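You operate a simulated robot arm through the tools that you are given. There is no shell and no other tool.

The job below is to be done with a simulated robot arm. You get a single attempt, and the scene is never put back.

## Task
Put things in order on the plywood table top. At the end: the clear marbles jar stands where the silver large socket stood; the silver large socket stands where the orange bauble stood; the orange bauble stands where the black large cube stood; the black large cube is on the grey tiles box; whatever was shut is shut again. Leave all else as you found it, and nothing knocked over.

The check looks at the end state, three seconds after you hand in, the way a careful person would. Anything else that was tipped, shoved, dropped, spilled or broken makes it a failure.

## Robot
A 6-joint arm with a two-finger parallel gripper, fixed in place. Base frame: the origin is at the foot of the arm, x ahead of it, y to its left, z up; the work surface is at about z = 0.8. Lengths are in m, angles in rad, forces in N, time in s.
With the tool pointing down near the work surface it reaches from about 0.24 to 0.64 m from the base axis. Its first joint turns from -1.152 to 1.152 rad. Payload 2.7 kg.
The TCP is the grasp point between the finger pads, 0.023 m short of the fingertips. In the tool frame z runs along the fingers and y along their closing line. The gripper opens to 0.094 m. The fingers are 0.038 m wide and 0.01 m thick; the gripper's body (0.054 by 0.096 m) begins 0.039 m behind the TCP.
Orientation is that of the tool frame in the base frame, as [roll, pitch, yaw] about the fixed x, y, z axes, in that order (R = Rz(yaw) Ry(pitch) Rx(roll)). With the fingers straight down and closing along the base's y, the tool's x points along the base's -x, its y along +y and its z along -z.

## Interface
- The arm moves only by the tool play_rows. Its argument "deltas" is a list of rows, each a list of 7 numbers: the shift along the base's x, y, z in units of 100 mm (1.0 is 100 mm), then the turn, a rotation vector about the base's x, y, z in units of 90 degrees (1.0 is 90 degrees), then the opening, from 0 (shut) to 1 (fully open). In form: [[tx, ty, tz, ax, ay, az, grip], ...]. A call has 1 to 20 rows; each row is the pose to reach, as a shift and turn from the pose commanded when the call began. A call with a number of a shift or a turn outside -1 to 1 is refused whole. Each row takes 0.2 s and may step no farther than 0.05 m and 0.15 rad from the row before; otherwise, or with a gripper value out of range, the whole call is refused. A pose out of reach is approached as far as the arm can. The call stops where the force on the tool passes 40 N (or 10 N more than at its start, if that is more) or the arm is blocked; 0.2 s more then pass. Each finger travels about 0.045 m/s and halts on what it meets, pressing with about 38 N; the grip force reading is that of the motor and also rises with nothing between the fingers. The clock runs only during rows and for 0.2 s after the last one: add rows that repeat a pose to give the fingers time. It gives the time, the measured TCP pose, the force on the tool (base axes), the opening and the grip force at its end, in the units of the frame above (readings bear some noise), with the torque about the TCP (base axes, N m) and any sound that the robot's microphone picked up.
- Cameras (640 x 400 px; columns grow to the right, rows downward): "scene" is fixed at [0.0775, -0.4403, 1.3929]; the picture's right is [0.71, -0.70, 0.00], its down [-0.47, -0.48, -0.74] and it looks along [0.52, 0.53, -0.67] (base axes); focal length 342 px, centre (320, 200). "wrist" rides on the gripper at [0.087, 0.016, -0.074] in the tool frame; the picture's right is [-0.18, 0.98, 0.00], its down [-0.58, -0.11, -0.81] and it looks along [-0.79, -0.15, 0.59] (tool axes); focal length 243 px, centre (320, 200).
- camera(camera): a new picture of that camera. It takes no simulated time.
- locate(camera, pixels): for up to 12 pixels [column, row] of the newest picture of that camera ("zoom" is the newest enlarged one), the place [x, y, z] in the base frame of the surface seen there, good to about 0.002 m. It takes no simulated time.
- zoom(camera, box): a new picture of the part [left, top, right, bottom] of that camera's present view, enlarged. It takes no simulated time.
- hand_in(): hands the job in; it is judged then, once.

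Leave the gripper open and the arm clear of the work at the hand-in unless told otherwise.

The tools are called as a command line: name --pt "numbers of a row" for each row, then --argument value for the rest, lists and objects as JSON in quotes. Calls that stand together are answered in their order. play_rows: Moves the arm, as the interface text tells. Its arguments: {"type":"object","properties":{"deltas":{"type":"array"}},"required":["deltas"]} The other tools are called the same way: camera (camera) takes a picture; locate (camera, pixels) gives the place of the surface under pixels of a picture; zoom (camera, box) takes an enlarged picture of a part of a camera's view; hand_in () hands the job in.

At the start:

```text
time_s: 0.0
eef_pos: [0.4226, -0.1794, 1.1482]
tcp_rot: [3.141, 0.001, 3.141]
wrist_force: [0.6, -0.6, 0.1]
wrist_torque: [0.02, 0.0, 0.0]
grip_width: 0.094
finger_force: 0.1
```

scene: 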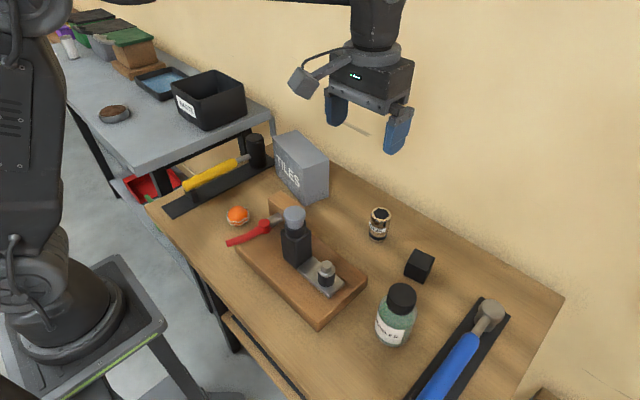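
wrist: 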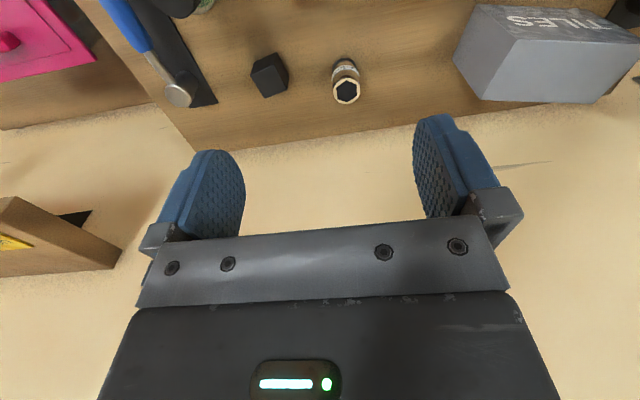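

I see the bench with the orange bauble near (238,216), the socket at (379,223), the black cube at (420,265), the marbles jar at (397,315) and the tiles box at (302,165). I'll take enlarged pictures to look closer.

zoom --camera "scene" --box '[340, 190, 520, 370]'

zoom --camera "scene" --box '[200, 110, 400, 260]'

camera --camera "scene"

camera --camera "wrist"

```text
2.22 times, centred on (430, 280) of scene
```

zoom: 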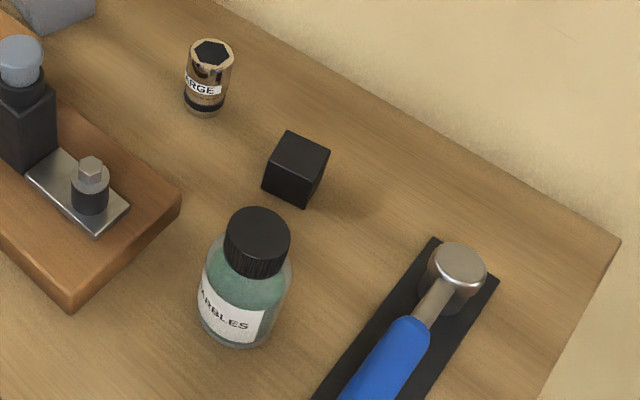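

```text
2.67 times, centred on (300, 185) of scene
```

zoom: 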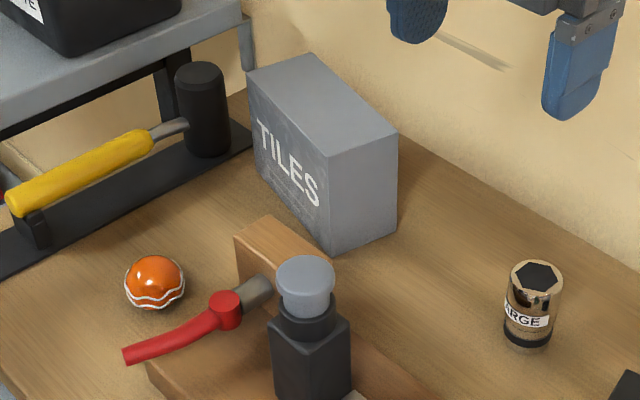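

```text
taken
```

scene: 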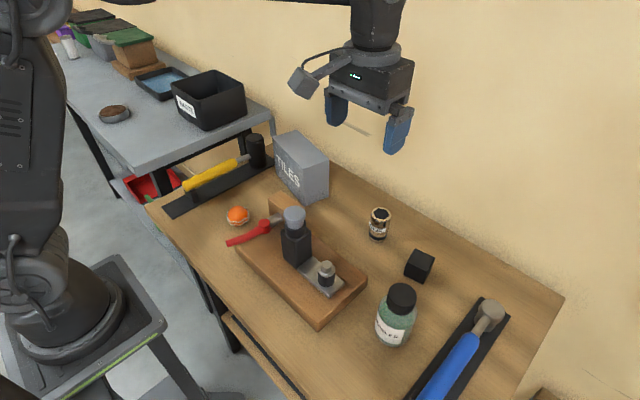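

```text
taken
```

wrist: 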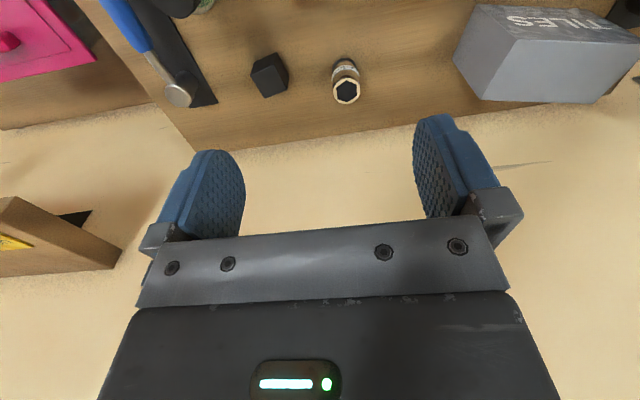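

I'll locate points on each object in the scene picture, and zoom further on the bauble and the socket.

locate --camera "scene" --pixels '[[238, 213], [238, 224], [380, 213], [377, 237], [423, 257], [413, 273], [402, 294], [392, 338], [300, 150], [278, 138], [328, 163], [305, 198]]'

zoom --camera "scene" --box '[215, 195, 265, 235]'

zoom --camera "scene" --box '[355, 200, 403, 245]'

```text
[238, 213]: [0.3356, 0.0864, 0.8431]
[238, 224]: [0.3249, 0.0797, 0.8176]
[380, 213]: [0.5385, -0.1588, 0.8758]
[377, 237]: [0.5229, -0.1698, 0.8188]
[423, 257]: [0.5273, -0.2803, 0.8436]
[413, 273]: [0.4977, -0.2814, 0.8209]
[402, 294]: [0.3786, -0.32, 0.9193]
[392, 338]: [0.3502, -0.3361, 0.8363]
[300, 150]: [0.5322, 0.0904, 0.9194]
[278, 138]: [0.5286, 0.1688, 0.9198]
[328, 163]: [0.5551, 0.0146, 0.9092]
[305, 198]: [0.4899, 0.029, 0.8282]
```

```text
10.00 times, centred on (240, 215) of scene
```

zoom: 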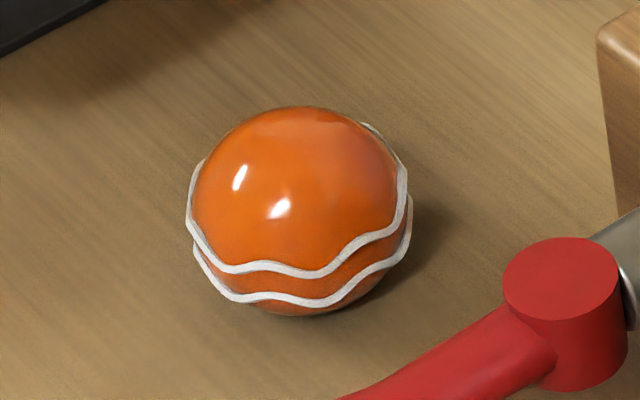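

```text
8.89 times, centred on (379, 222) of scene
```

zoom: 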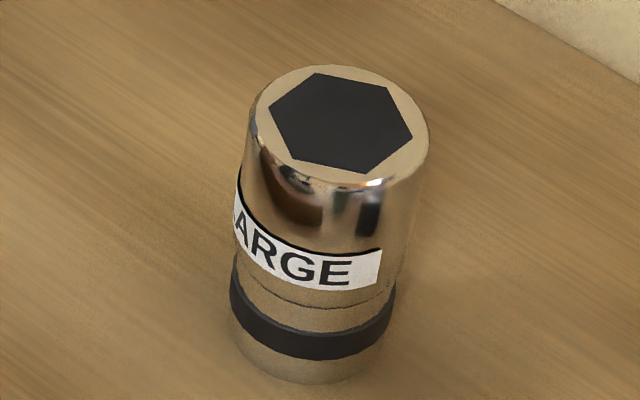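

Cube-to-box first, then bauble, socket and jar needs no buffer spot. Now I need precise geometry, starting with the jar and cube.

zoom --camera "scene" --box '[360, 275, 440, 355]'

zoom --camera "wrist" --box '[230, 40, 390, 120]'

```text
5.00 times, centred on (400, 315) of scene
```

zoom: 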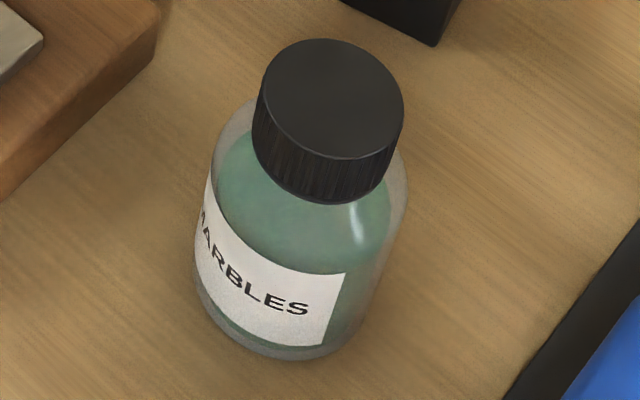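

```text
4.00 times, centred on (310, 80) of wrist
```

zoom: 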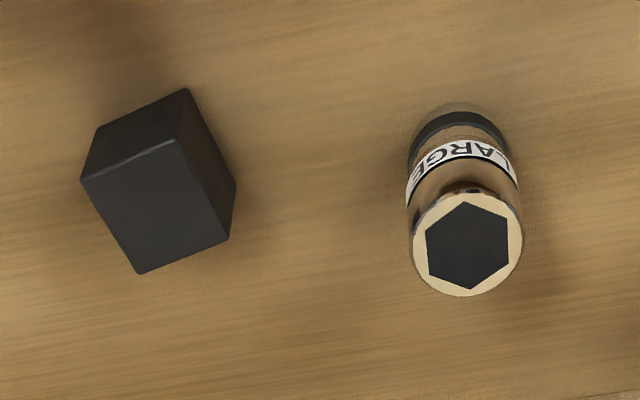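

I'll locate the cube's top corners and socket rim in the wrist zoom (cube corners about (82,180),(176,139),(230,240),(140,272); socket centre (467,246)).

locate --camera "zoom" --pixels '[[87, 181], [175, 143], [225, 238], [142, 267], [155, 205], [467, 246], [418, 246], [516, 246], [467, 292], [467, 199], [95, 130], [300, 200]]'

zoom --camera "scene" --box '[360, 275, 440, 355]'

```text
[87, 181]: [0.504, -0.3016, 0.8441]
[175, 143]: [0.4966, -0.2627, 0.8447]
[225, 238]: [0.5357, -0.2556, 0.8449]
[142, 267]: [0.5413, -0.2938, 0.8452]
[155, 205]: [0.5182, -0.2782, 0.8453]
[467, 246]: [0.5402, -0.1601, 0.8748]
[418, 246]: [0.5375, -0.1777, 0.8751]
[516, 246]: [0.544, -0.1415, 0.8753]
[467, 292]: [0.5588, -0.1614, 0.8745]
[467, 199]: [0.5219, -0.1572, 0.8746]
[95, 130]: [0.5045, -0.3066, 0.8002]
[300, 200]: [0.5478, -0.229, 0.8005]
```

```text
5.00 times, centred on (400, 315) of scene
```

zoom: 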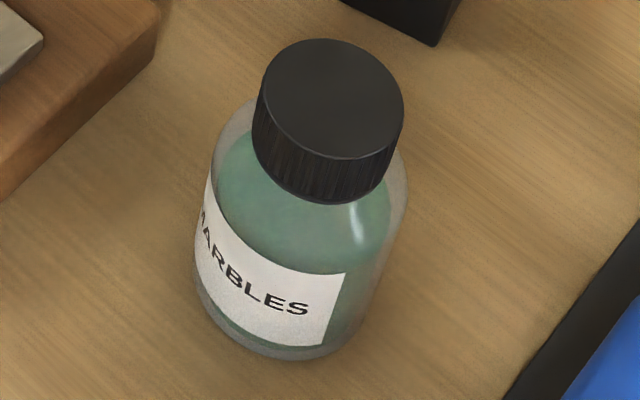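

Cube: centre ≈ (0.519,-0.278), top 0.845, turned about 10.5°. Socket: centre ≈ (0.540,-0.160), radius 0.019. Now the jar points.

locate --camera "zoom" --pixels '[[333, 98], [270, 85], [398, 115], [333, 45], [325, 153], [318, 180], [315, 198], [300, 240], [265, 285], [260, 340], [385, 240], [215, 180]]'

zoom --camera "scene" --box '[215, 195, 265, 235]'

```text
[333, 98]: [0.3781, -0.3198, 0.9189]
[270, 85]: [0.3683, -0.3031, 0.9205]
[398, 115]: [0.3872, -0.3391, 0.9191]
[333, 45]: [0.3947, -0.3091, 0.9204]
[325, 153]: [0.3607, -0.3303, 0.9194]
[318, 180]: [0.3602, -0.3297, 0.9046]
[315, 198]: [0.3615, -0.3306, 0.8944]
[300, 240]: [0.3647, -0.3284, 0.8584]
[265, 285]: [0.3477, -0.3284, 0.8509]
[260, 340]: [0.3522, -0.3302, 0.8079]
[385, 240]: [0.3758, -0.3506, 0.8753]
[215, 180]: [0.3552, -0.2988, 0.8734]
```

```text
10.00 times, centred on (240, 215) of scene
```

zoom: 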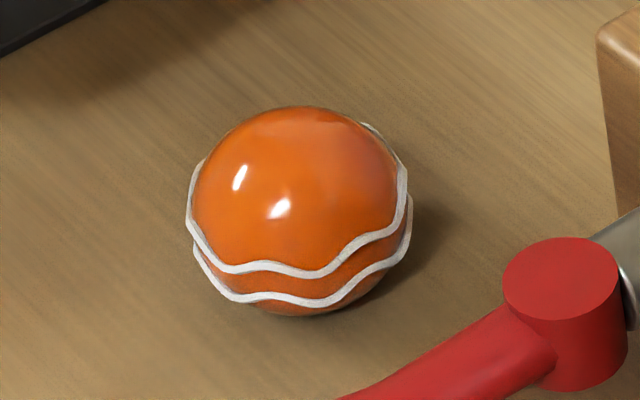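

Jar: axis (0.3785,-0.320), lid top 0.920, lid radius 0.02, glass radius ≈0.032 straight up to about z 0.875. Now bauble points in the last zoom.

locate --camera "zoom" --pixels '[[300, 112], [300, 160], [290, 210], [200, 200], [390, 180], [296, 270], [296, 300], [296, 312], [300, 250], [270, 330], [550, 270], [400, 215]]'

zoom --camera "scene" --box '[250, 120, 350, 215]'

```text
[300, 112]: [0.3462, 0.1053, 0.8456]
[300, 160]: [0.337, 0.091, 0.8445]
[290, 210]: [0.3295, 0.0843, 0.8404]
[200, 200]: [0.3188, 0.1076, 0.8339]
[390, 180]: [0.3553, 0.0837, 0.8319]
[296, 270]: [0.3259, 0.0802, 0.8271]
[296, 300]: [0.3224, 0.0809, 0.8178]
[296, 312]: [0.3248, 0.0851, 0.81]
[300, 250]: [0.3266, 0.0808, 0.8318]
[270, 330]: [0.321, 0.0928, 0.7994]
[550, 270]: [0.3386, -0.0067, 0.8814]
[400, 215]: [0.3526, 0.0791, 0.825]
```

```text
4.21 times, centred on (300, 168) of scene
```

zoom: 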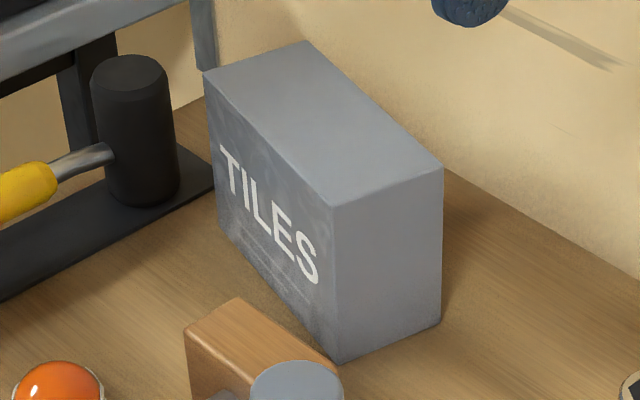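

Bauble centre ≈ (0.337,0.0995,0.824), radius ≈0.024. Now the tiles box's corners in this zoom: top corners (206,74),(306,42),(442,168),(333,206).

locate --camera "zoom" --pixels '[[212, 76], [306, 47], [435, 167], [333, 201], [320, 125], [336, 355], [438, 318], [380, 280], [285, 230], [135, 65], [270, 310], [310, 372]]'

zoom --camera "scene" --box '[220, 190, 380, 335]'

```text
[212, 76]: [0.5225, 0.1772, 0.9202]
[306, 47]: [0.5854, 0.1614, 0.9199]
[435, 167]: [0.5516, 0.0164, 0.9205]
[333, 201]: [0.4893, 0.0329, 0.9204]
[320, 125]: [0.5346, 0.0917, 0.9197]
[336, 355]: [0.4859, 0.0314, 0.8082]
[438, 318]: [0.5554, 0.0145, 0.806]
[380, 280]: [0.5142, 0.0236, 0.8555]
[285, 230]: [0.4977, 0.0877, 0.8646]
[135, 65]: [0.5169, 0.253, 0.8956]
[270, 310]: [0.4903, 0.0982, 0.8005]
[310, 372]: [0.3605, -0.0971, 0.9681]
```

```text
2.76 times, centred on (300, 262) of scene
```

zoom: 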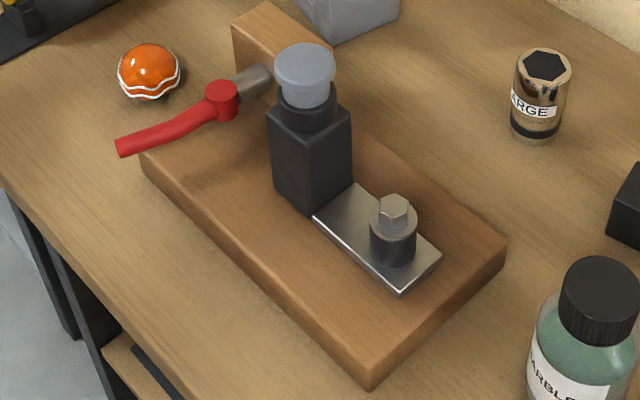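

Box top centre ≈ (0.537,0.097), z 0.920, yaw ≈ -13.5°. I'll locate the clamp's lever tip and other nearby items around the bauble in this zoom.

locate --camera "zoom" --pixels '[[122, 146], [150, 138], [190, 120], [222, 90], [258, 78], [305, 60], [265, 15], [240, 30], [145, 165], [375, 365], [500, 240], [395, 205]]'

zoom --camera "scene" --box '[140, 120, 300, 260]'

```text
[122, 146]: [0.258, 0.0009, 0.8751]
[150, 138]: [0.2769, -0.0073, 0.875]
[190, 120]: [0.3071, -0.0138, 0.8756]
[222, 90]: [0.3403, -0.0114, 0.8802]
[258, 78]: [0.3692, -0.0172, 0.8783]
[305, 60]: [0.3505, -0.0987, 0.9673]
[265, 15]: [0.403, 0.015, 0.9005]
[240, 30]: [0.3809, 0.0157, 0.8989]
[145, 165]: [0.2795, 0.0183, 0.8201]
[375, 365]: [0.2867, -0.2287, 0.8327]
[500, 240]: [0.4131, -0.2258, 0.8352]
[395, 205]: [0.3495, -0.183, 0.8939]
```

```text
2.86 times, centred on (220, 190) of scene
```

zoom: 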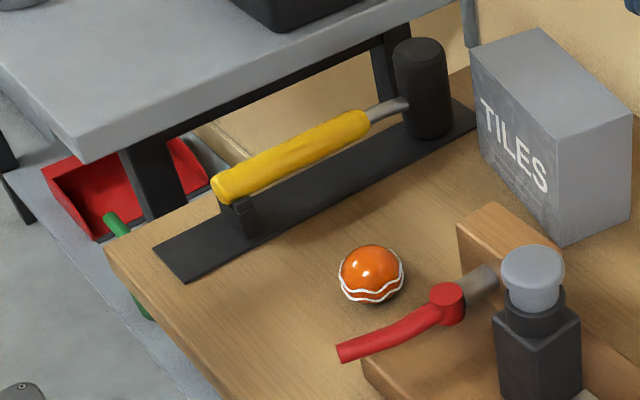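

Lever is at y≈0, 0.1 from the bauble: clear. Check the yellow hammer and the neighbouring grey table.

locate --camera "zoom" --pixels '[[185, 278], [300, 215], [470, 125], [225, 185], [350, 120], [80, 150], [300, 75], [425, 50], [460, 0], [80, 140]]'

camera --camera "scene"

```text
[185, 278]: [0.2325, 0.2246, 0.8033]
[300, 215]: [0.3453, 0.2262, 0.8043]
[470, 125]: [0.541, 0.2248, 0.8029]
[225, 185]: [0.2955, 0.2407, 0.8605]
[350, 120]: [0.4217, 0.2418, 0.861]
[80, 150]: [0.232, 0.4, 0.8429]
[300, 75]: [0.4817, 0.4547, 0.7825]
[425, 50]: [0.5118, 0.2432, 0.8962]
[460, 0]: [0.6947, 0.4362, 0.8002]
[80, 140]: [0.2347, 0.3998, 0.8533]
```

```text
taken
```

scene: 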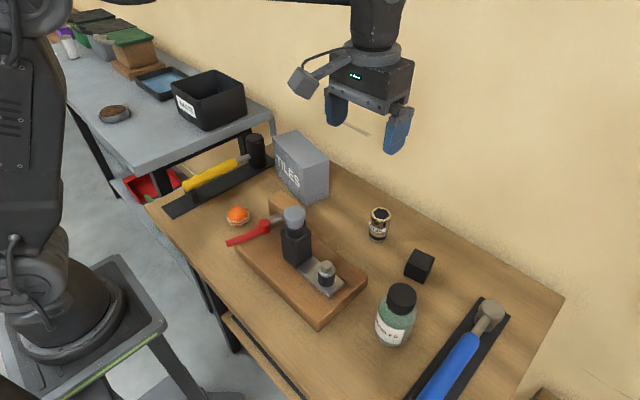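

Neighbouring items are well clear. The wrist camera housing sticks out behind the gripper, so I'll measure it and the blue hammer head in the scene picture.

locate --camera "scene" --pixels '[[300, 95], [291, 85], [302, 70], [314, 88], [300, 82], [490, 312], [480, 330], [455, 360], [345, 55], [335, 110], [395, 140], [370, 85]]'

zoom --camera "scene" --box '[270, 0, 430, 160]'

```text
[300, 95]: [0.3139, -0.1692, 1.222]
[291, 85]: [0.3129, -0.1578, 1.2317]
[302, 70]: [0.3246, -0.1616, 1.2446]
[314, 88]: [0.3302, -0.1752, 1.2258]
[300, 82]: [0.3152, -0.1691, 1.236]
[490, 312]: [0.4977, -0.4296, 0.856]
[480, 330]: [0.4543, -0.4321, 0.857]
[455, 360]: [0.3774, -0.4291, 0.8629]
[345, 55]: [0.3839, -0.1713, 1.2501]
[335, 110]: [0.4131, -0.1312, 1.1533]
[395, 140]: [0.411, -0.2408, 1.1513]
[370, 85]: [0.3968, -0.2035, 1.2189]
```

```text
2.50 times, centred on (350, 80) of scene
```

zoom: 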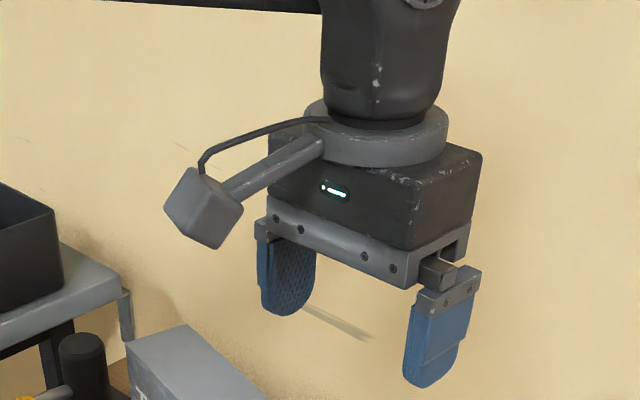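

Housing bottom sits about 0.067 above the TCP and 0.085–0.115 behind it, so a vertical approach over the cube clears the jar by ~1.5 cm. I move above the cube, turning +10.5°, gripper open.

play_rows --pt "0.19 -0.2 -0.16 0 0 0.023 1" --pt "0.39 -0.39 -0.32 0 0 0.047 1" --pt "0.58 -0.59 -0.48 0 0 0.07 1" --pt "0.77 -0.79 -0.64 0 0 0.093 1" --pt "0.964 -0.986 -0.8 0 0 0.117 1" --pt "0.964 -0.986 -0.8 0 0 0.117 1"

camera --camera "wrist"

camera --camera "scene"

```text
time_s: 1.4
eef_pos: [0.518, -0.2814, 1.0669]
tcp_rot: [-3.14, 0.0, -2.957]
wrist_force: [0.2, 0.0, -0.4]
wrist_torque: [-0.01, 0.0, -0.01]
grip_width: 0.0939
finger_force: 0.2
```

```text
taken
```

wrist: 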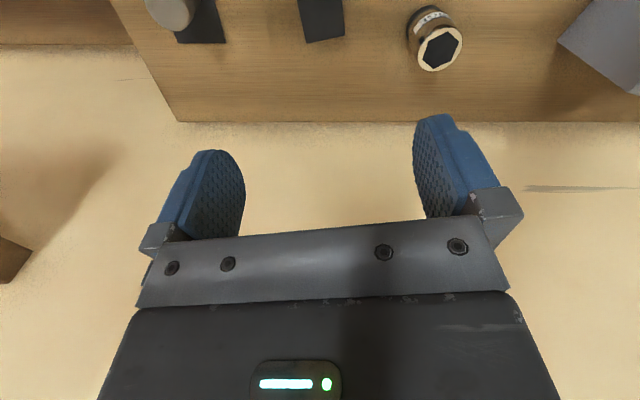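

```text
taken
```

scene: 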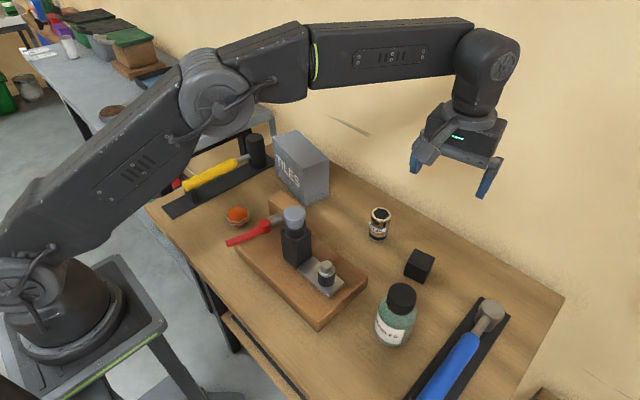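

The pose reads (0.518,-0.2814,1.0669), a few mm from what I asked; I'll hold in place to learn the reading noise.

play_rows --pt "0 0 0 0 0 0 1"

play_rows --pt "0 0 0 0 0 0 1"

play_rows --pt "0 0 0 0 0 0 1"

camera --camera "scene"

zoom --camera "scene" --box '[360, 170, 520, 330]'

```text
time_s: 1.8
eef_pos: [0.5183, -0.2814, 1.0656]
tcp_rot: [-3.141, 0.001, -2.957]
wrist_force: [-0.6, 1.0, -0.5]
wrist_torque: [-0.02, -0.01, 0.01]
grip_width: 0.0941
finger_force: 0.1
```

```text
time_s: 2.2
eef_pos: [0.5188, -0.2816, 1.0682]
tcp_rot: [-3.141, 0.0, -2.955]
wrist_force: [-0.1, 0.1, -1.0]
wrist_torque: [0.03, 0.01, 0.0]
grip_width: 0.0938
finger_force: 0.0
```

```text
time_s: 2.6
eef_pos: [0.5194, -0.2815, 1.0676]
tcp_rot: [3.141, -0.001, -2.956]
wrist_force: [-0.2, 0.3, 0.0]
wrist_torque: [-0.01, 0.01, 0.04]
grip_width: 0.0941
finger_force: 0.2
```

```text
taken
```

scene: 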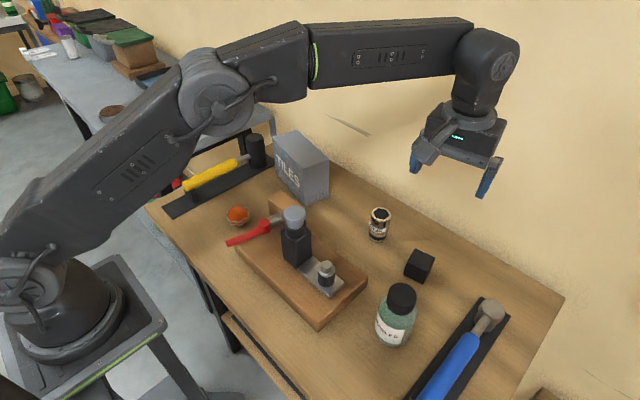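

```text
2.50 times, centred on (440, 250) of scene
```

zoom: 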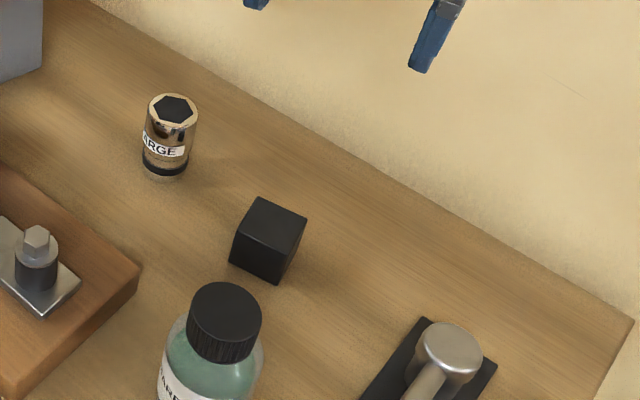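

The reading noise is about 0.5 mm; the actual pose is (0.5186,-0.2815,1.067). I shift y by +3 mm and go down 100 mm.

play_rows --pt "0 0.03 -0.25 0 0 0 1" --pt "0 0.03 -0.5 0 0 0 1" --pt "0 0.03 -0.75 0 0 0 1" --pt "0 0.03 -1.0 0 0 0 1" --pt "0 0.03 -1.0 0 0 0 1"

camera --camera "scene"

camera --camera "wrist"

```text
time_s: 3.8
eef_pos: [0.52, -0.2782, 0.9653]
tcp_rot: [3.141, -0.001, -2.957]
wrist_force: [-0.2, -0.9, -0.5]
wrist_torque: [-0.03, 0.01, -0.02]
grip_width: 0.0939
finger_force: 0.2
```

```text
taken
```

scene: 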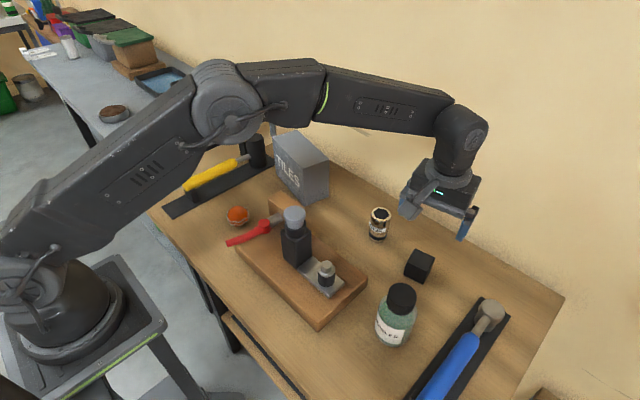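

```text
taken
```

wrist: 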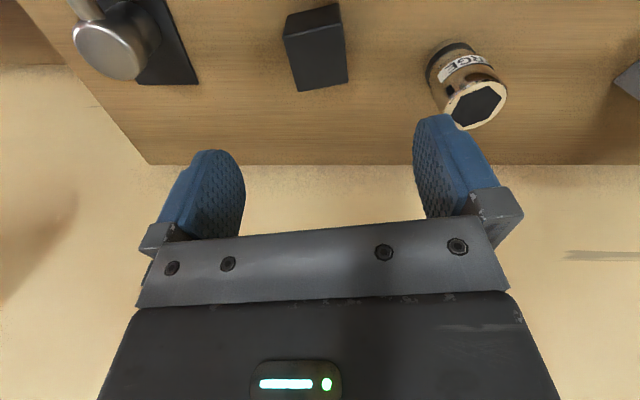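

The cube lies midway between the fingers. I'm at z 0.965 and go down 90 mm more.

play_rows --pt "0 0 -0.25 0 0 0 1" --pt "0 0 -0.5 0 0 0 1" --pt "0 0 -0.7 0 0 0 1" --pt "0 0 -0.9 0 0 0 1" --pt "0 0 -0.9 0 0 0 1"

camera --camera "scene"

zoom --camera "scene" --box '[350, 180, 490, 340]'

camera --camera "wrist"

```text
time_s: 5.0
eef_pos: [0.5214, -0.2746, 0.8776]
tcp_rot: [-3.14, -0.002, -2.959]
wrist_force: [0.1, -0.1, 0.2]
wrist_torque: [-0.02, 0.02, 0.03]
grip_width: 0.0941
finger_force: 0.1
```

```text
taken
```

scene: 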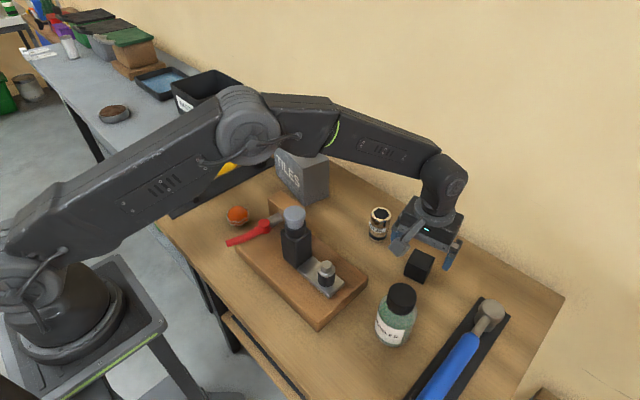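

```text
2.50 times, centred on (420, 260) of scene
```

zoom: 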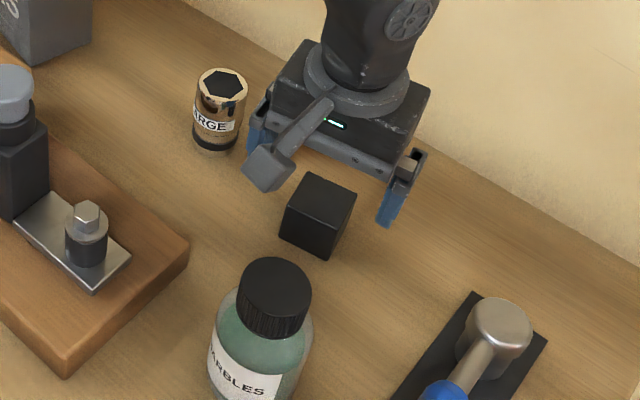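

```text
taken
```

wrist: 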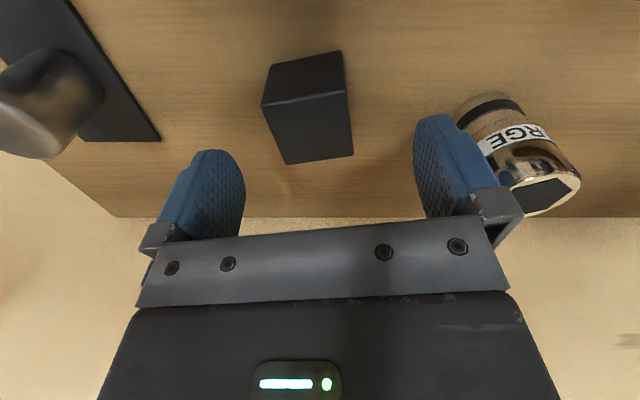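

The arm drifted slightly to (0.5214,-0.2746). I'll relocate the cube's top corners in this wrist picture, at about (265,103),(344,94),(351,154),(288,163).

locate --camera "wrist" --pixels '[[267, 106], [342, 97], [349, 152], [290, 160], [310, 128], [240, 185], [418, 160]]'

play_rows --pt "0 0 0 0 0 0 1"

play_rows --pt "0 0 0 0 0 0 1"

```text
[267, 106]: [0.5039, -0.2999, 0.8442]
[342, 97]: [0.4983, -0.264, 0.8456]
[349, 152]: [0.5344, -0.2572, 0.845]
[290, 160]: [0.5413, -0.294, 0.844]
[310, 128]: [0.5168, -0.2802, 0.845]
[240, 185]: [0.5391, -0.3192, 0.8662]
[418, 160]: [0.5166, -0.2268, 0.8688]
```

```text
time_s: 5.4
eef_pos: [0.5207, -0.276, 0.8779]
tcp_rot: [3.142, -0.001, -2.957]
wrist_force: [0.7, 0.2, 0.0]
wrist_torque: [-0.01, -0.02, 0.05]
grip_width: 0.0939
finger_force: 0.0
```

```text
time_s: 5.8
eef_pos: [0.5213, -0.2759, 0.8785]
tcp_rot: [3.14, -0.001, -2.958]
wrist_force: [-0.1, 0.1, 0.7]
wrist_torque: [0.0, -0.02, 0.02]
grip_width: 0.0942
finger_force: 0.0
```

Cube centre (0.5195,-0.2788); I correct by (-1.5,-3) mm and descend 40 mm to z≈0.838, gripper open.

play_rows --pt "-0.015 -0.03 0 0 0 0 1" --pt "-0.015 -0.03 -0.15 0 0 0 1" --pt "-0.015 -0.03 -0.3 0 0 0 1" --pt "-0.015 -0.03 -0.4 0 0 0 1" --pt "-0.015 -0.03 -0.4 0 0 0 1"

zoom --camera "scene" --box '[350, 200, 490, 340]'

camera --camera "wrist"

```text
time_s: 7.0
eef_pos: [0.5179, -0.2795, 0.8373]
tcp_rot: [3.14, -0.001, -2.958]
wrist_force: [-0.6, -0.5, -1.2]
wrist_torque: [0.03, -0.01, 0.02]
grip_width: 0.094
finger_force: 0.1
```

```text
2.86 times, centred on (420, 270) of scene
```

zoom: 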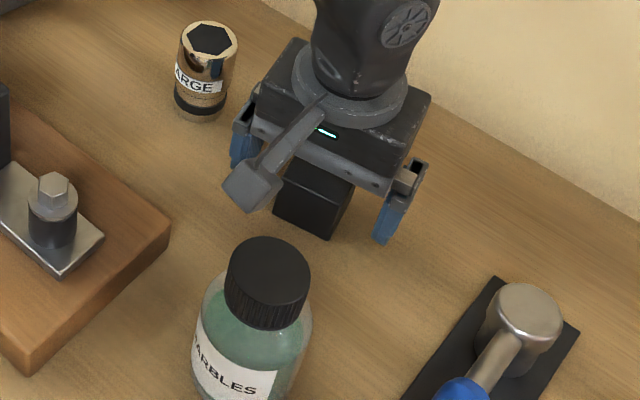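

```text
taken
```

wrist: 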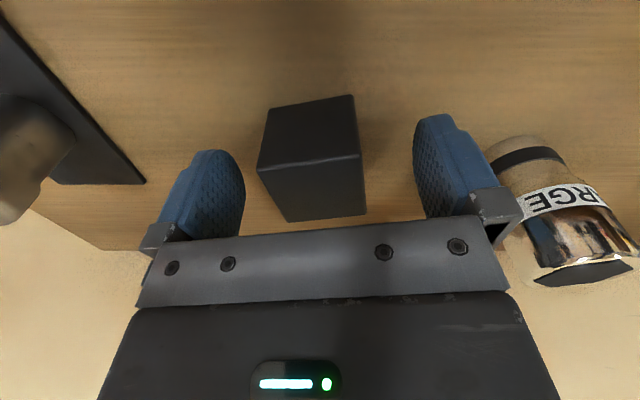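

The cube is centred between the fingers. I close (command 0.4, below its 44 mm width) and wait.

play_rows --pt "0 0 0 0 0 0 0.8" --pt "0 0 0 0 0 0 0.6" --pt "0 0 0 0 0 0 0.5" --pt "0 0 0 0 0 0 0.4" --pt "0 0 0 0 0 0 0.4" --pt "0 0 0 0 0 0 0.4"

camera --camera "wrist"

```text
time_s: 8.4
eef_pos: [0.5183, -0.2782, 0.8377]
tcp_rot: [3.141, 0.0, -2.957]
wrist_force: [-0.3, -0.3, 0.6]
wrist_torque: [0.04, -0.02, -0.03]
grip_width: 0.043
finger_force: 38.3
```

```text
taken
```

wrist: 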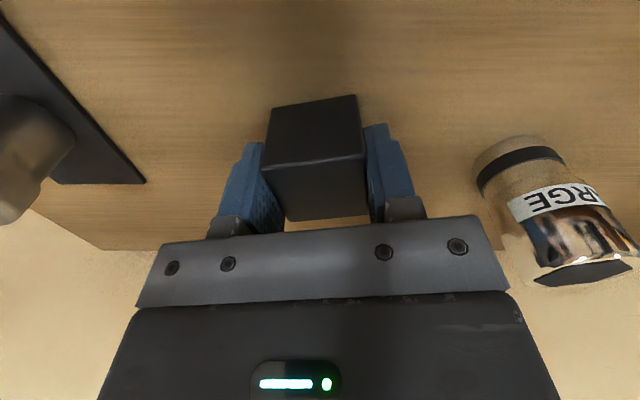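

Gripped at 0.043 m with 38 N. Lift straight up 100 mm, then a further stretch.

play_rows --pt "0 0 0.1 0 0 0 0.4" --pt "0 0 0.3 0 0 0 0.4" --pt "0 0 0.55 0 0 0 0.4" --pt "0 0 0.8 0 0 0 0.4" --pt "0 0 1.0 0 0 0 0.4" --pt "0 0 1.0 0 0 0 0.4"

play_rows --pt "0 0 0.25 0 0 0 0.4" --pt "0 0 0.5 0 0 0 0.4" --pt "0 0 0.75 0 0 0 0.4" --pt "0 0 0.95 0 0 0 0.4" --pt "0 0 0.95 0 0 0 0.4"

camera --camera "scene"

```text
time_s: 9.8
eef_pos: [0.5176, -0.2799, 0.937]
tcp_rot: [-3.14, 0.0, -2.956]
wrist_force: [-0.3, -0.4, 0.2]
wrist_torque: [-0.03, 0.0, -0.01]
grip_width: 0.0376
finger_force: 0.1
```

```text
time_s: 11.0
eef_pos: [0.5181, -0.2795, 1.0331]
tcp_rot: [3.141, 0.0, -2.956]
wrist_force: [0.5, 0.2, -0.3]
wrist_torque: [-0.01, 0.01, 0.02]
grip_width: 0.0378
finger_force: 0.1
```

```text
taken
```

scene: 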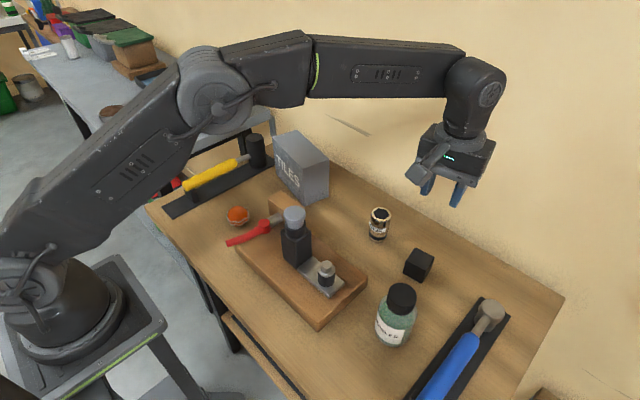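

The reading shows width 0.0376 and no force: the cube slipped out of the fingers and stays on the table. I check that it is still upright and where it stands.

zoom --camera "scene" --box '[380, 230, 460, 300]'

camera --camera "wrist"

locate --camera "zoom" --pixels '[[300, 150], [225, 215], [330, 260], [380, 150], [300, 290]]'

```text
5.71 times, centred on (420, 265) of scene
```

zoom: 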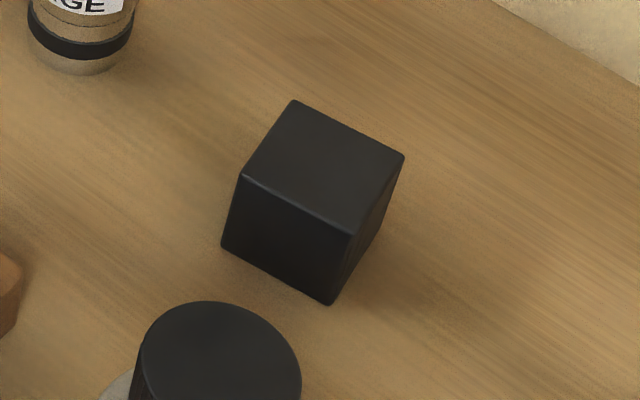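

```text
taken
```

wrist: 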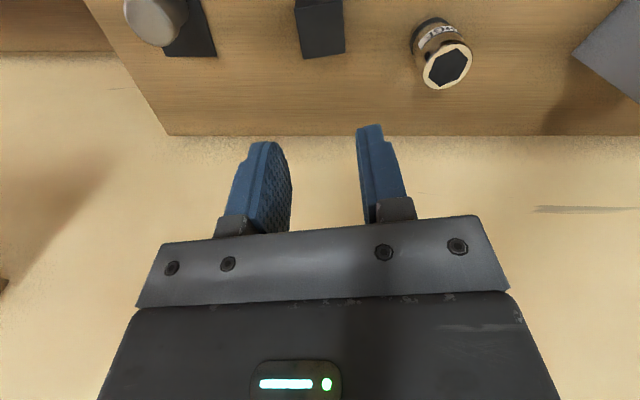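

```text
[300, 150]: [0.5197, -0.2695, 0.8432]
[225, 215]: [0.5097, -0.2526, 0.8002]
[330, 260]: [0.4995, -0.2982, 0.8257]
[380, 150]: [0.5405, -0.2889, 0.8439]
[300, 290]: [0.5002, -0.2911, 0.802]
```

It's upright at essentially its old spot. I reopen, descend again and grip lower, then test with a very small, slow lift while watching forces.

play_rows --pt "0 0 -0.25 0 0 0 1" --pt "0 0 -0.5 0 0 0 1" --pt "0 0 -0.75 0 0 0 1" --pt "0 0 -1.0 0 0 0 1" --pt "0 0 -1.0 0 0 0 1"

play_rows --pt "0 0 -0.25 0 0 0 1" --pt "0 0 -0.5 0 0 0 1" --pt "0 0 -0.5 0 0 0 1"

camera --camera "wrist"

```text
time_s: 12.2
eef_pos: [0.5201, -0.2763, 0.9311]
tcp_rot: [3.142, 0.002, -2.956]
wrist_force: [0.2, -0.4, -0.7]
wrist_torque: [0.0, 0.02, -0.02]
grip_width: 0.094
finger_force: 0.0
```

```text
time_s: 13.0
eef_pos: [0.5183, -0.2777, 0.8803]
tcp_rot: [-3.141, -0.001, -2.957]
wrist_force: [-1.0, -0.5, 0.1]
wrist_torque: [-0.02, 0.01, -0.03]
grip_width: 0.094
finger_force: 0.0
```

```text
taken
```

wrist: 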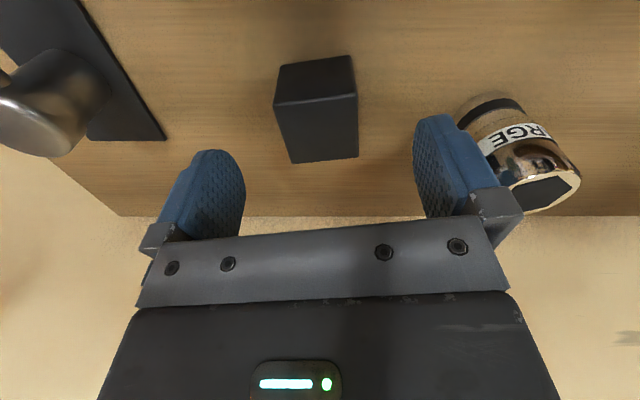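

The cube is between the fingers, at col ~316. I descend 53 mm to about z 0.827 (tips ~4 mm above the table).

play_rows --pt "0 0 -0.15 0 0 0 1" --pt "0 0 -0.3 0 0 0 1" --pt "0 0 -0.45 0 0 0 1" --pt "0 0 -0.53 0 0 0 1" --pt "0 0 -0.53 0 0 0 1"

play_rows --pt "0 0 0 0 0 0 0.8" --pt "0 0 0 0 0 0 0.6" --pt "0 0 0 0 0 0 0.4" --pt "0 0 0 0 0 0 0.2" --pt "0 0 0 0 0 0 0.2" --pt "0 0 0 0 0 0 0.2"

play_rows --pt "0 0 0.02 0 0 0 0.2" --pt "0 0 0.04 0 0 0 0.2" --pt "0 0 0.06 0 0 0 0.2" --pt "0 0 0.08 0 0 0 0.2" --pt "0 0 0.1 0 0 0 0.2"

camera --camera "wrist"

zoom --camera "scene" --box '[350, 200, 490, 340]'

```text
time_s: 14.2
eef_pos: [0.5192, -0.2769, 0.8287]
tcp_rot: [3.141, 0.001, -2.956]
wrist_force: [-0.1, 0.4, 0.7]
wrist_torque: [-0.01, 0.02, 0.02]
grip_width: 0.0943
finger_force: 0.1
```

```text
time_s: 15.6
eef_pos: [0.5198, -0.2766, 0.8283]
tcp_rot: [-3.14, 0.001, -2.956]
wrist_force: [0.2, 0.0, 0.2]
wrist_torque: [0.04, 0.02, -0.02]
grip_width: 0.0433
finger_force: 37.9
```

```text
time_s: 16.8
eef_pos: [0.5197, -0.2778, 0.8372]
tcp_rot: [-3.141, -0.001, -2.956]
wrist_force: [-0.4, -0.4, -0.3]
wrist_torque: [-0.03, 0.0, 0.02]
grip_width: 0.0431
finger_force: 37.7
```

```text
taken
```

wrist: 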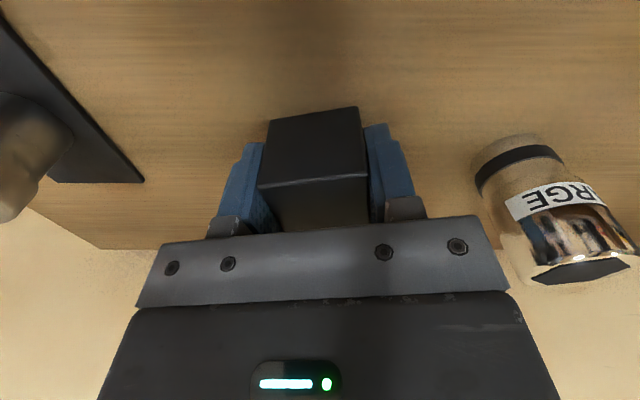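

```text
2.86 times, centred on (420, 270) of scene
```

zoom: 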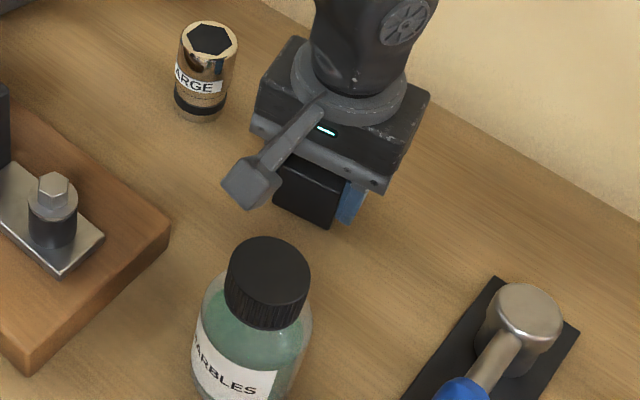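

Width holds at 0.043 with 38 N after a slow 9 mm lift. I check whether the cube rose with the fingers by locating its top in the wrist picture (about (313,150) and (315,205)).

locate --camera "wrist" --pixels '[[313, 150], [270, 130], [310, 200], [350, 160], [265, 180], [360, 175]]'

play_rows --pt "0 0 0.02 0 0 0 0.2" --pt "0 0 0.05 0 0 0 0.2" --pt "0 0 0.08 0 0 0 0.2" --pt "0 0 0.1 0 0 0 0.2"

camera --camera "wrist"

zoom --camera "scene" --box '[380, 230, 460, 300]'

```text
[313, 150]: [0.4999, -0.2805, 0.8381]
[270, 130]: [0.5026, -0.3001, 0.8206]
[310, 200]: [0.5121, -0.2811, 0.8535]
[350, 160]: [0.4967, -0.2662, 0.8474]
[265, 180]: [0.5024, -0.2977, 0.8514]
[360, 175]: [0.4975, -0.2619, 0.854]
```

```text
time_s: 17.8
eef_pos: [0.5176, -0.2775, 0.849]
tcp_rot: [3.141, 0.0, -2.957]
wrist_force: [0.4, 1.0, -0.4]
wrist_torque: [-0.02, 0.01, 0.01]
grip_width: 0.0435
finger_force: 38.1
```

```text
taken
```

wrist: 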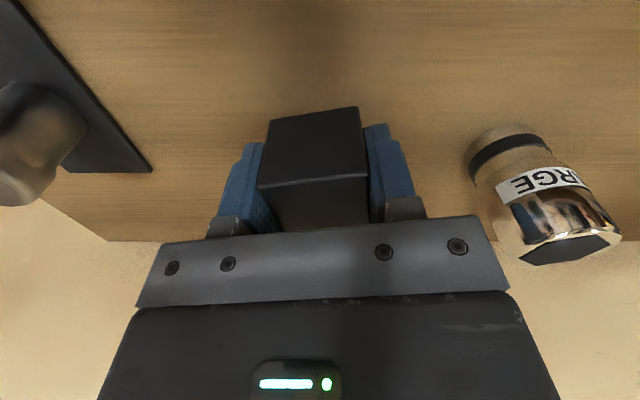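

```text
5.71 times, centred on (420, 265) of scene
```

zoom: 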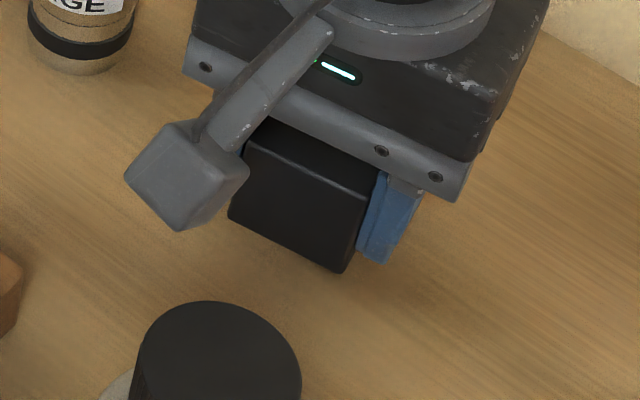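

The cube rose with the fingers (top at 0.854 then). I lift on slowly, checking the grip as I go.

play_rows --pt "0 0 0.05 0 0 0 0.2" --pt "0 0 0.12 0 0 0 0.2" --pt "0 0 0.2 0 0 0 0.2" --pt "0 0 0.3 0 0 0 0.2" --pt "0 0 0.4 0 0 0 0.2" --pt "0 0 0.5 0 0 0 0.2" --pt "0 0 0.57 0 0 0 0.2" --pt "0 0 0.6 0 0 0 0.2"

camera --camera "wrist"

```text
time_s: 19.6
eef_pos: [0.5193, -0.2798, 0.908]
tcp_rot: [-3.14, 0.0, -2.957]
wrist_force: [-0.2, 0.4, -2.3]
wrist_torque: [0.0, -0.03, 0.02]
grip_width: 0.0432
finger_force: 38.7
```

```text
taken
```

wrist: 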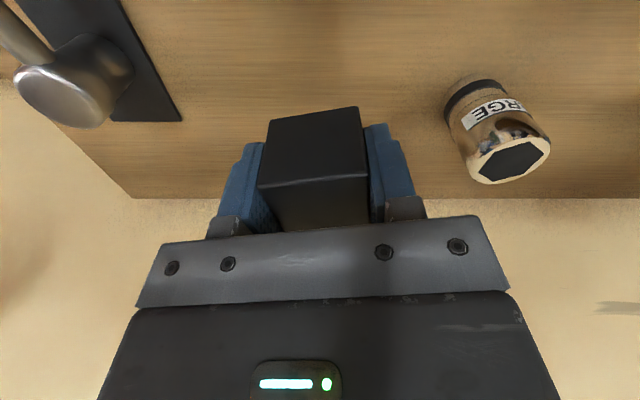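

Still firm. Lift another 95 mm slowly.

play_rows --pt "0 0 0.08 0 0 0 0.2" --pt "0 0 0.2 0 0 0 0.2" --pt "0 0 0.35 0 0 0 0.2" --pt "0 0 0.5 0 0 0 0.2" --pt "0 0 0.65 0 0 0 0.2" --pt "0 0 0.8 0 0 0 0.2" --pt "0 0 0.9 0 0 0 0.2" --pt "0 0 0.95 0 0 0 0.2" --pt "0 0 0.95 0 0 0 0.2"

```text
time_s: 21.6
eef_pos: [0.5193, -0.2773, 1.0036]
tcp_rot: [-3.14, 0.0, -2.958]
wrist_force: [0.3, 0.1, 0.2]
wrist_torque: [-0.04, 0.01, 0.02]
grip_width: 0.0433
finger_force: 38.3
```

Held. Now move toward the box in +y in four stages, turning −24° in total.

play_rows --pt "0.0 0.06 0 0 0 -0.005 0.2" --pt "0.01 0.18 0 0 0 -0.012 0.2" --pt "0.02 0.34 0 0 0 -0.024 0.2" --pt "0.025 0.5 0 0 0 -0.036 0.2" --pt "0.03 0.66 0 0 0 -0.047 0.2" --pt "0.04 0.82 0 0 0 -0.058 0.2" --pt "0.045 0.94 0 0 0 -0.067 0.2"

play_rows --pt "0.0 0.1 0 0 0 -0.005 0.2" --pt "0.01 0.22 0 0 0 -0.014 0.2" --pt "0.02 0.36 0 0 0 -0.026 0.2" --pt "0.025 0.52 0 0 0 -0.038 0.2" --pt "0.03 0.68 0 0 0 -0.049 0.2" --pt "0.04 0.82 0 0 0 -0.058 0.2" --pt "0.045 0.94 0 0 0 -0.067 0.2"

play_rows --pt "0.0 0.1 0 0 0 -0.005 0.2" --pt "0.01 0.22 0 0 0 -0.014 0.2" --pt "0.02 0.36 0 0 0 -0.026 0.2" --pt "0.025 0.52 0 0 0 -0.038 0.2" --pt "0.03 0.68 0 0 0 -0.049 0.2" --pt "0.04 0.82 0 0 0 -0.058 0.2" --pt "0.045 0.94 0 0 0 -0.067 0.2"

camera --camera "scene"

```text
time_s: 23.2
eef_pos: [0.5222, -0.1838, 1.0057]
tcp_rot: [3.14, -0.001, -3.064]
wrist_force: [0.6, -0.2, 0.4]
wrist_torque: [0.01, -0.02, 0.0]
grip_width: 0.0432
finger_force: 37.7
```

```text
time_s: 24.8
eef_pos: [0.5274, -0.091, 1.0033]
tcp_rot: [-3.141, -0.001, 3.115]
wrist_force: [-0.2, -1.2, -0.7]
wrist_torque: [0.01, -0.03, 0.0]
grip_width: 0.0432
finger_force: 38.3
```

```text
time_s: 26.4
eef_pos: [0.5338, 0.005, 1.0041]
tcp_rot: [3.141, -0.001, 3.01]
wrist_force: [-0.3, 0.7, -1.4]
wrist_torque: [-0.01, 0.01, -0.02]
grip_width: 0.0434
finger_force: 38.5
```

```text
taken
```

scene: 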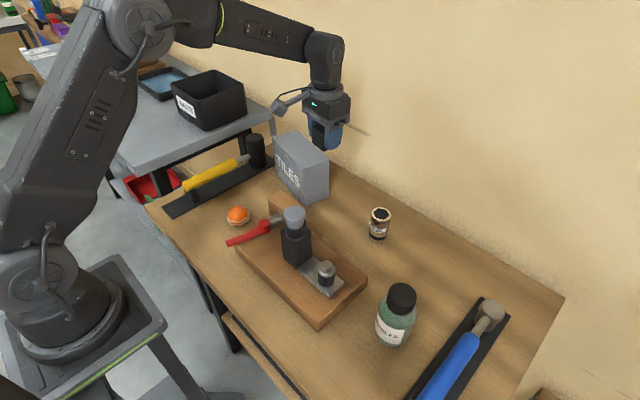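

Nearly there at (0.534,0.005). Last stage to above the box centre (0.537,0.097).

play_rows --pt "0.0 0.1 0 0 0 -0.005 0.2" --pt "0.01 0.22 0 0 0 -0.014 0.2" --pt "0.02 0.36 0 0 0 -0.026 0.2" --pt "0.025 0.52 0 0 0 -0.038 0.2" --pt "0.03 0.68 0 0 0 -0.049 0.2" --pt "0.035 0.82 0 0 0 -0.058 0.2" --pt "0.035 0.92 0 0 0 -0.067 0.2" --pt "0.035 0.92 0 0 0 -0.067 0.2"

play_rows --pt "0 0 0 0 0 0 0.2"

camera --camera "wrist"

zoom --camera "scene" --box '[240, 60, 400, 220]'

```text
time_s: 28.2
eef_pos: [0.5361, 0.0976, 1.0036]
tcp_rot: [-3.141, 0.0, 2.904]
wrist_force: [0.5, 0.0, 0.0]
wrist_torque: [0.02, 0.0, 0.01]
grip_width: 0.0435
finger_force: 38.1
```

```text
time_s: 28.6
eef_pos: [0.536, 0.0965, 1.0043]
tcp_rot: [3.141, 0.001, 2.904]
wrist_force: [0.2, -0.2, -0.6]
wrist_torque: [-0.02, 0.0, 0.02]
grip_width: 0.0436
finger_force: 38.5
```

```text
taken
```

wrist: 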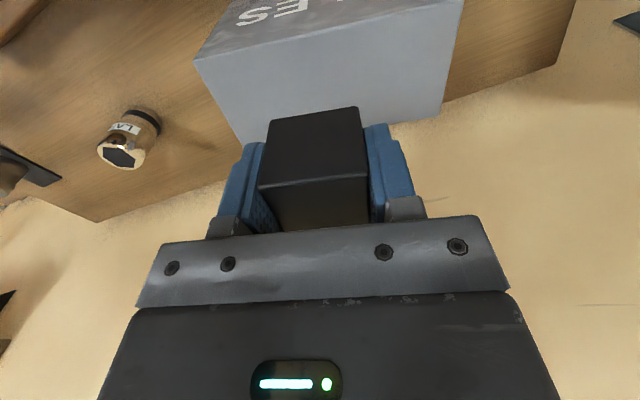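

```text
2.50 times, centred on (320, 140) of scene
```

zoom: 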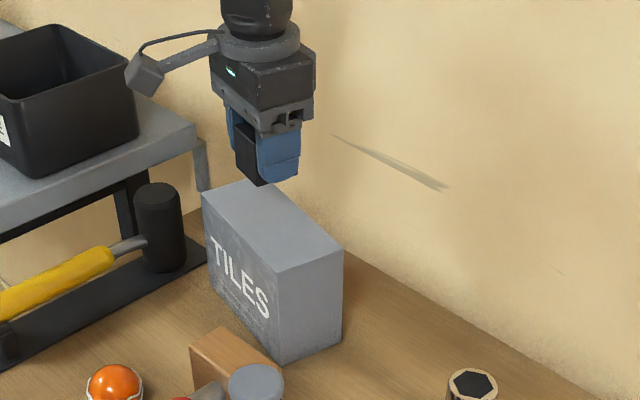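

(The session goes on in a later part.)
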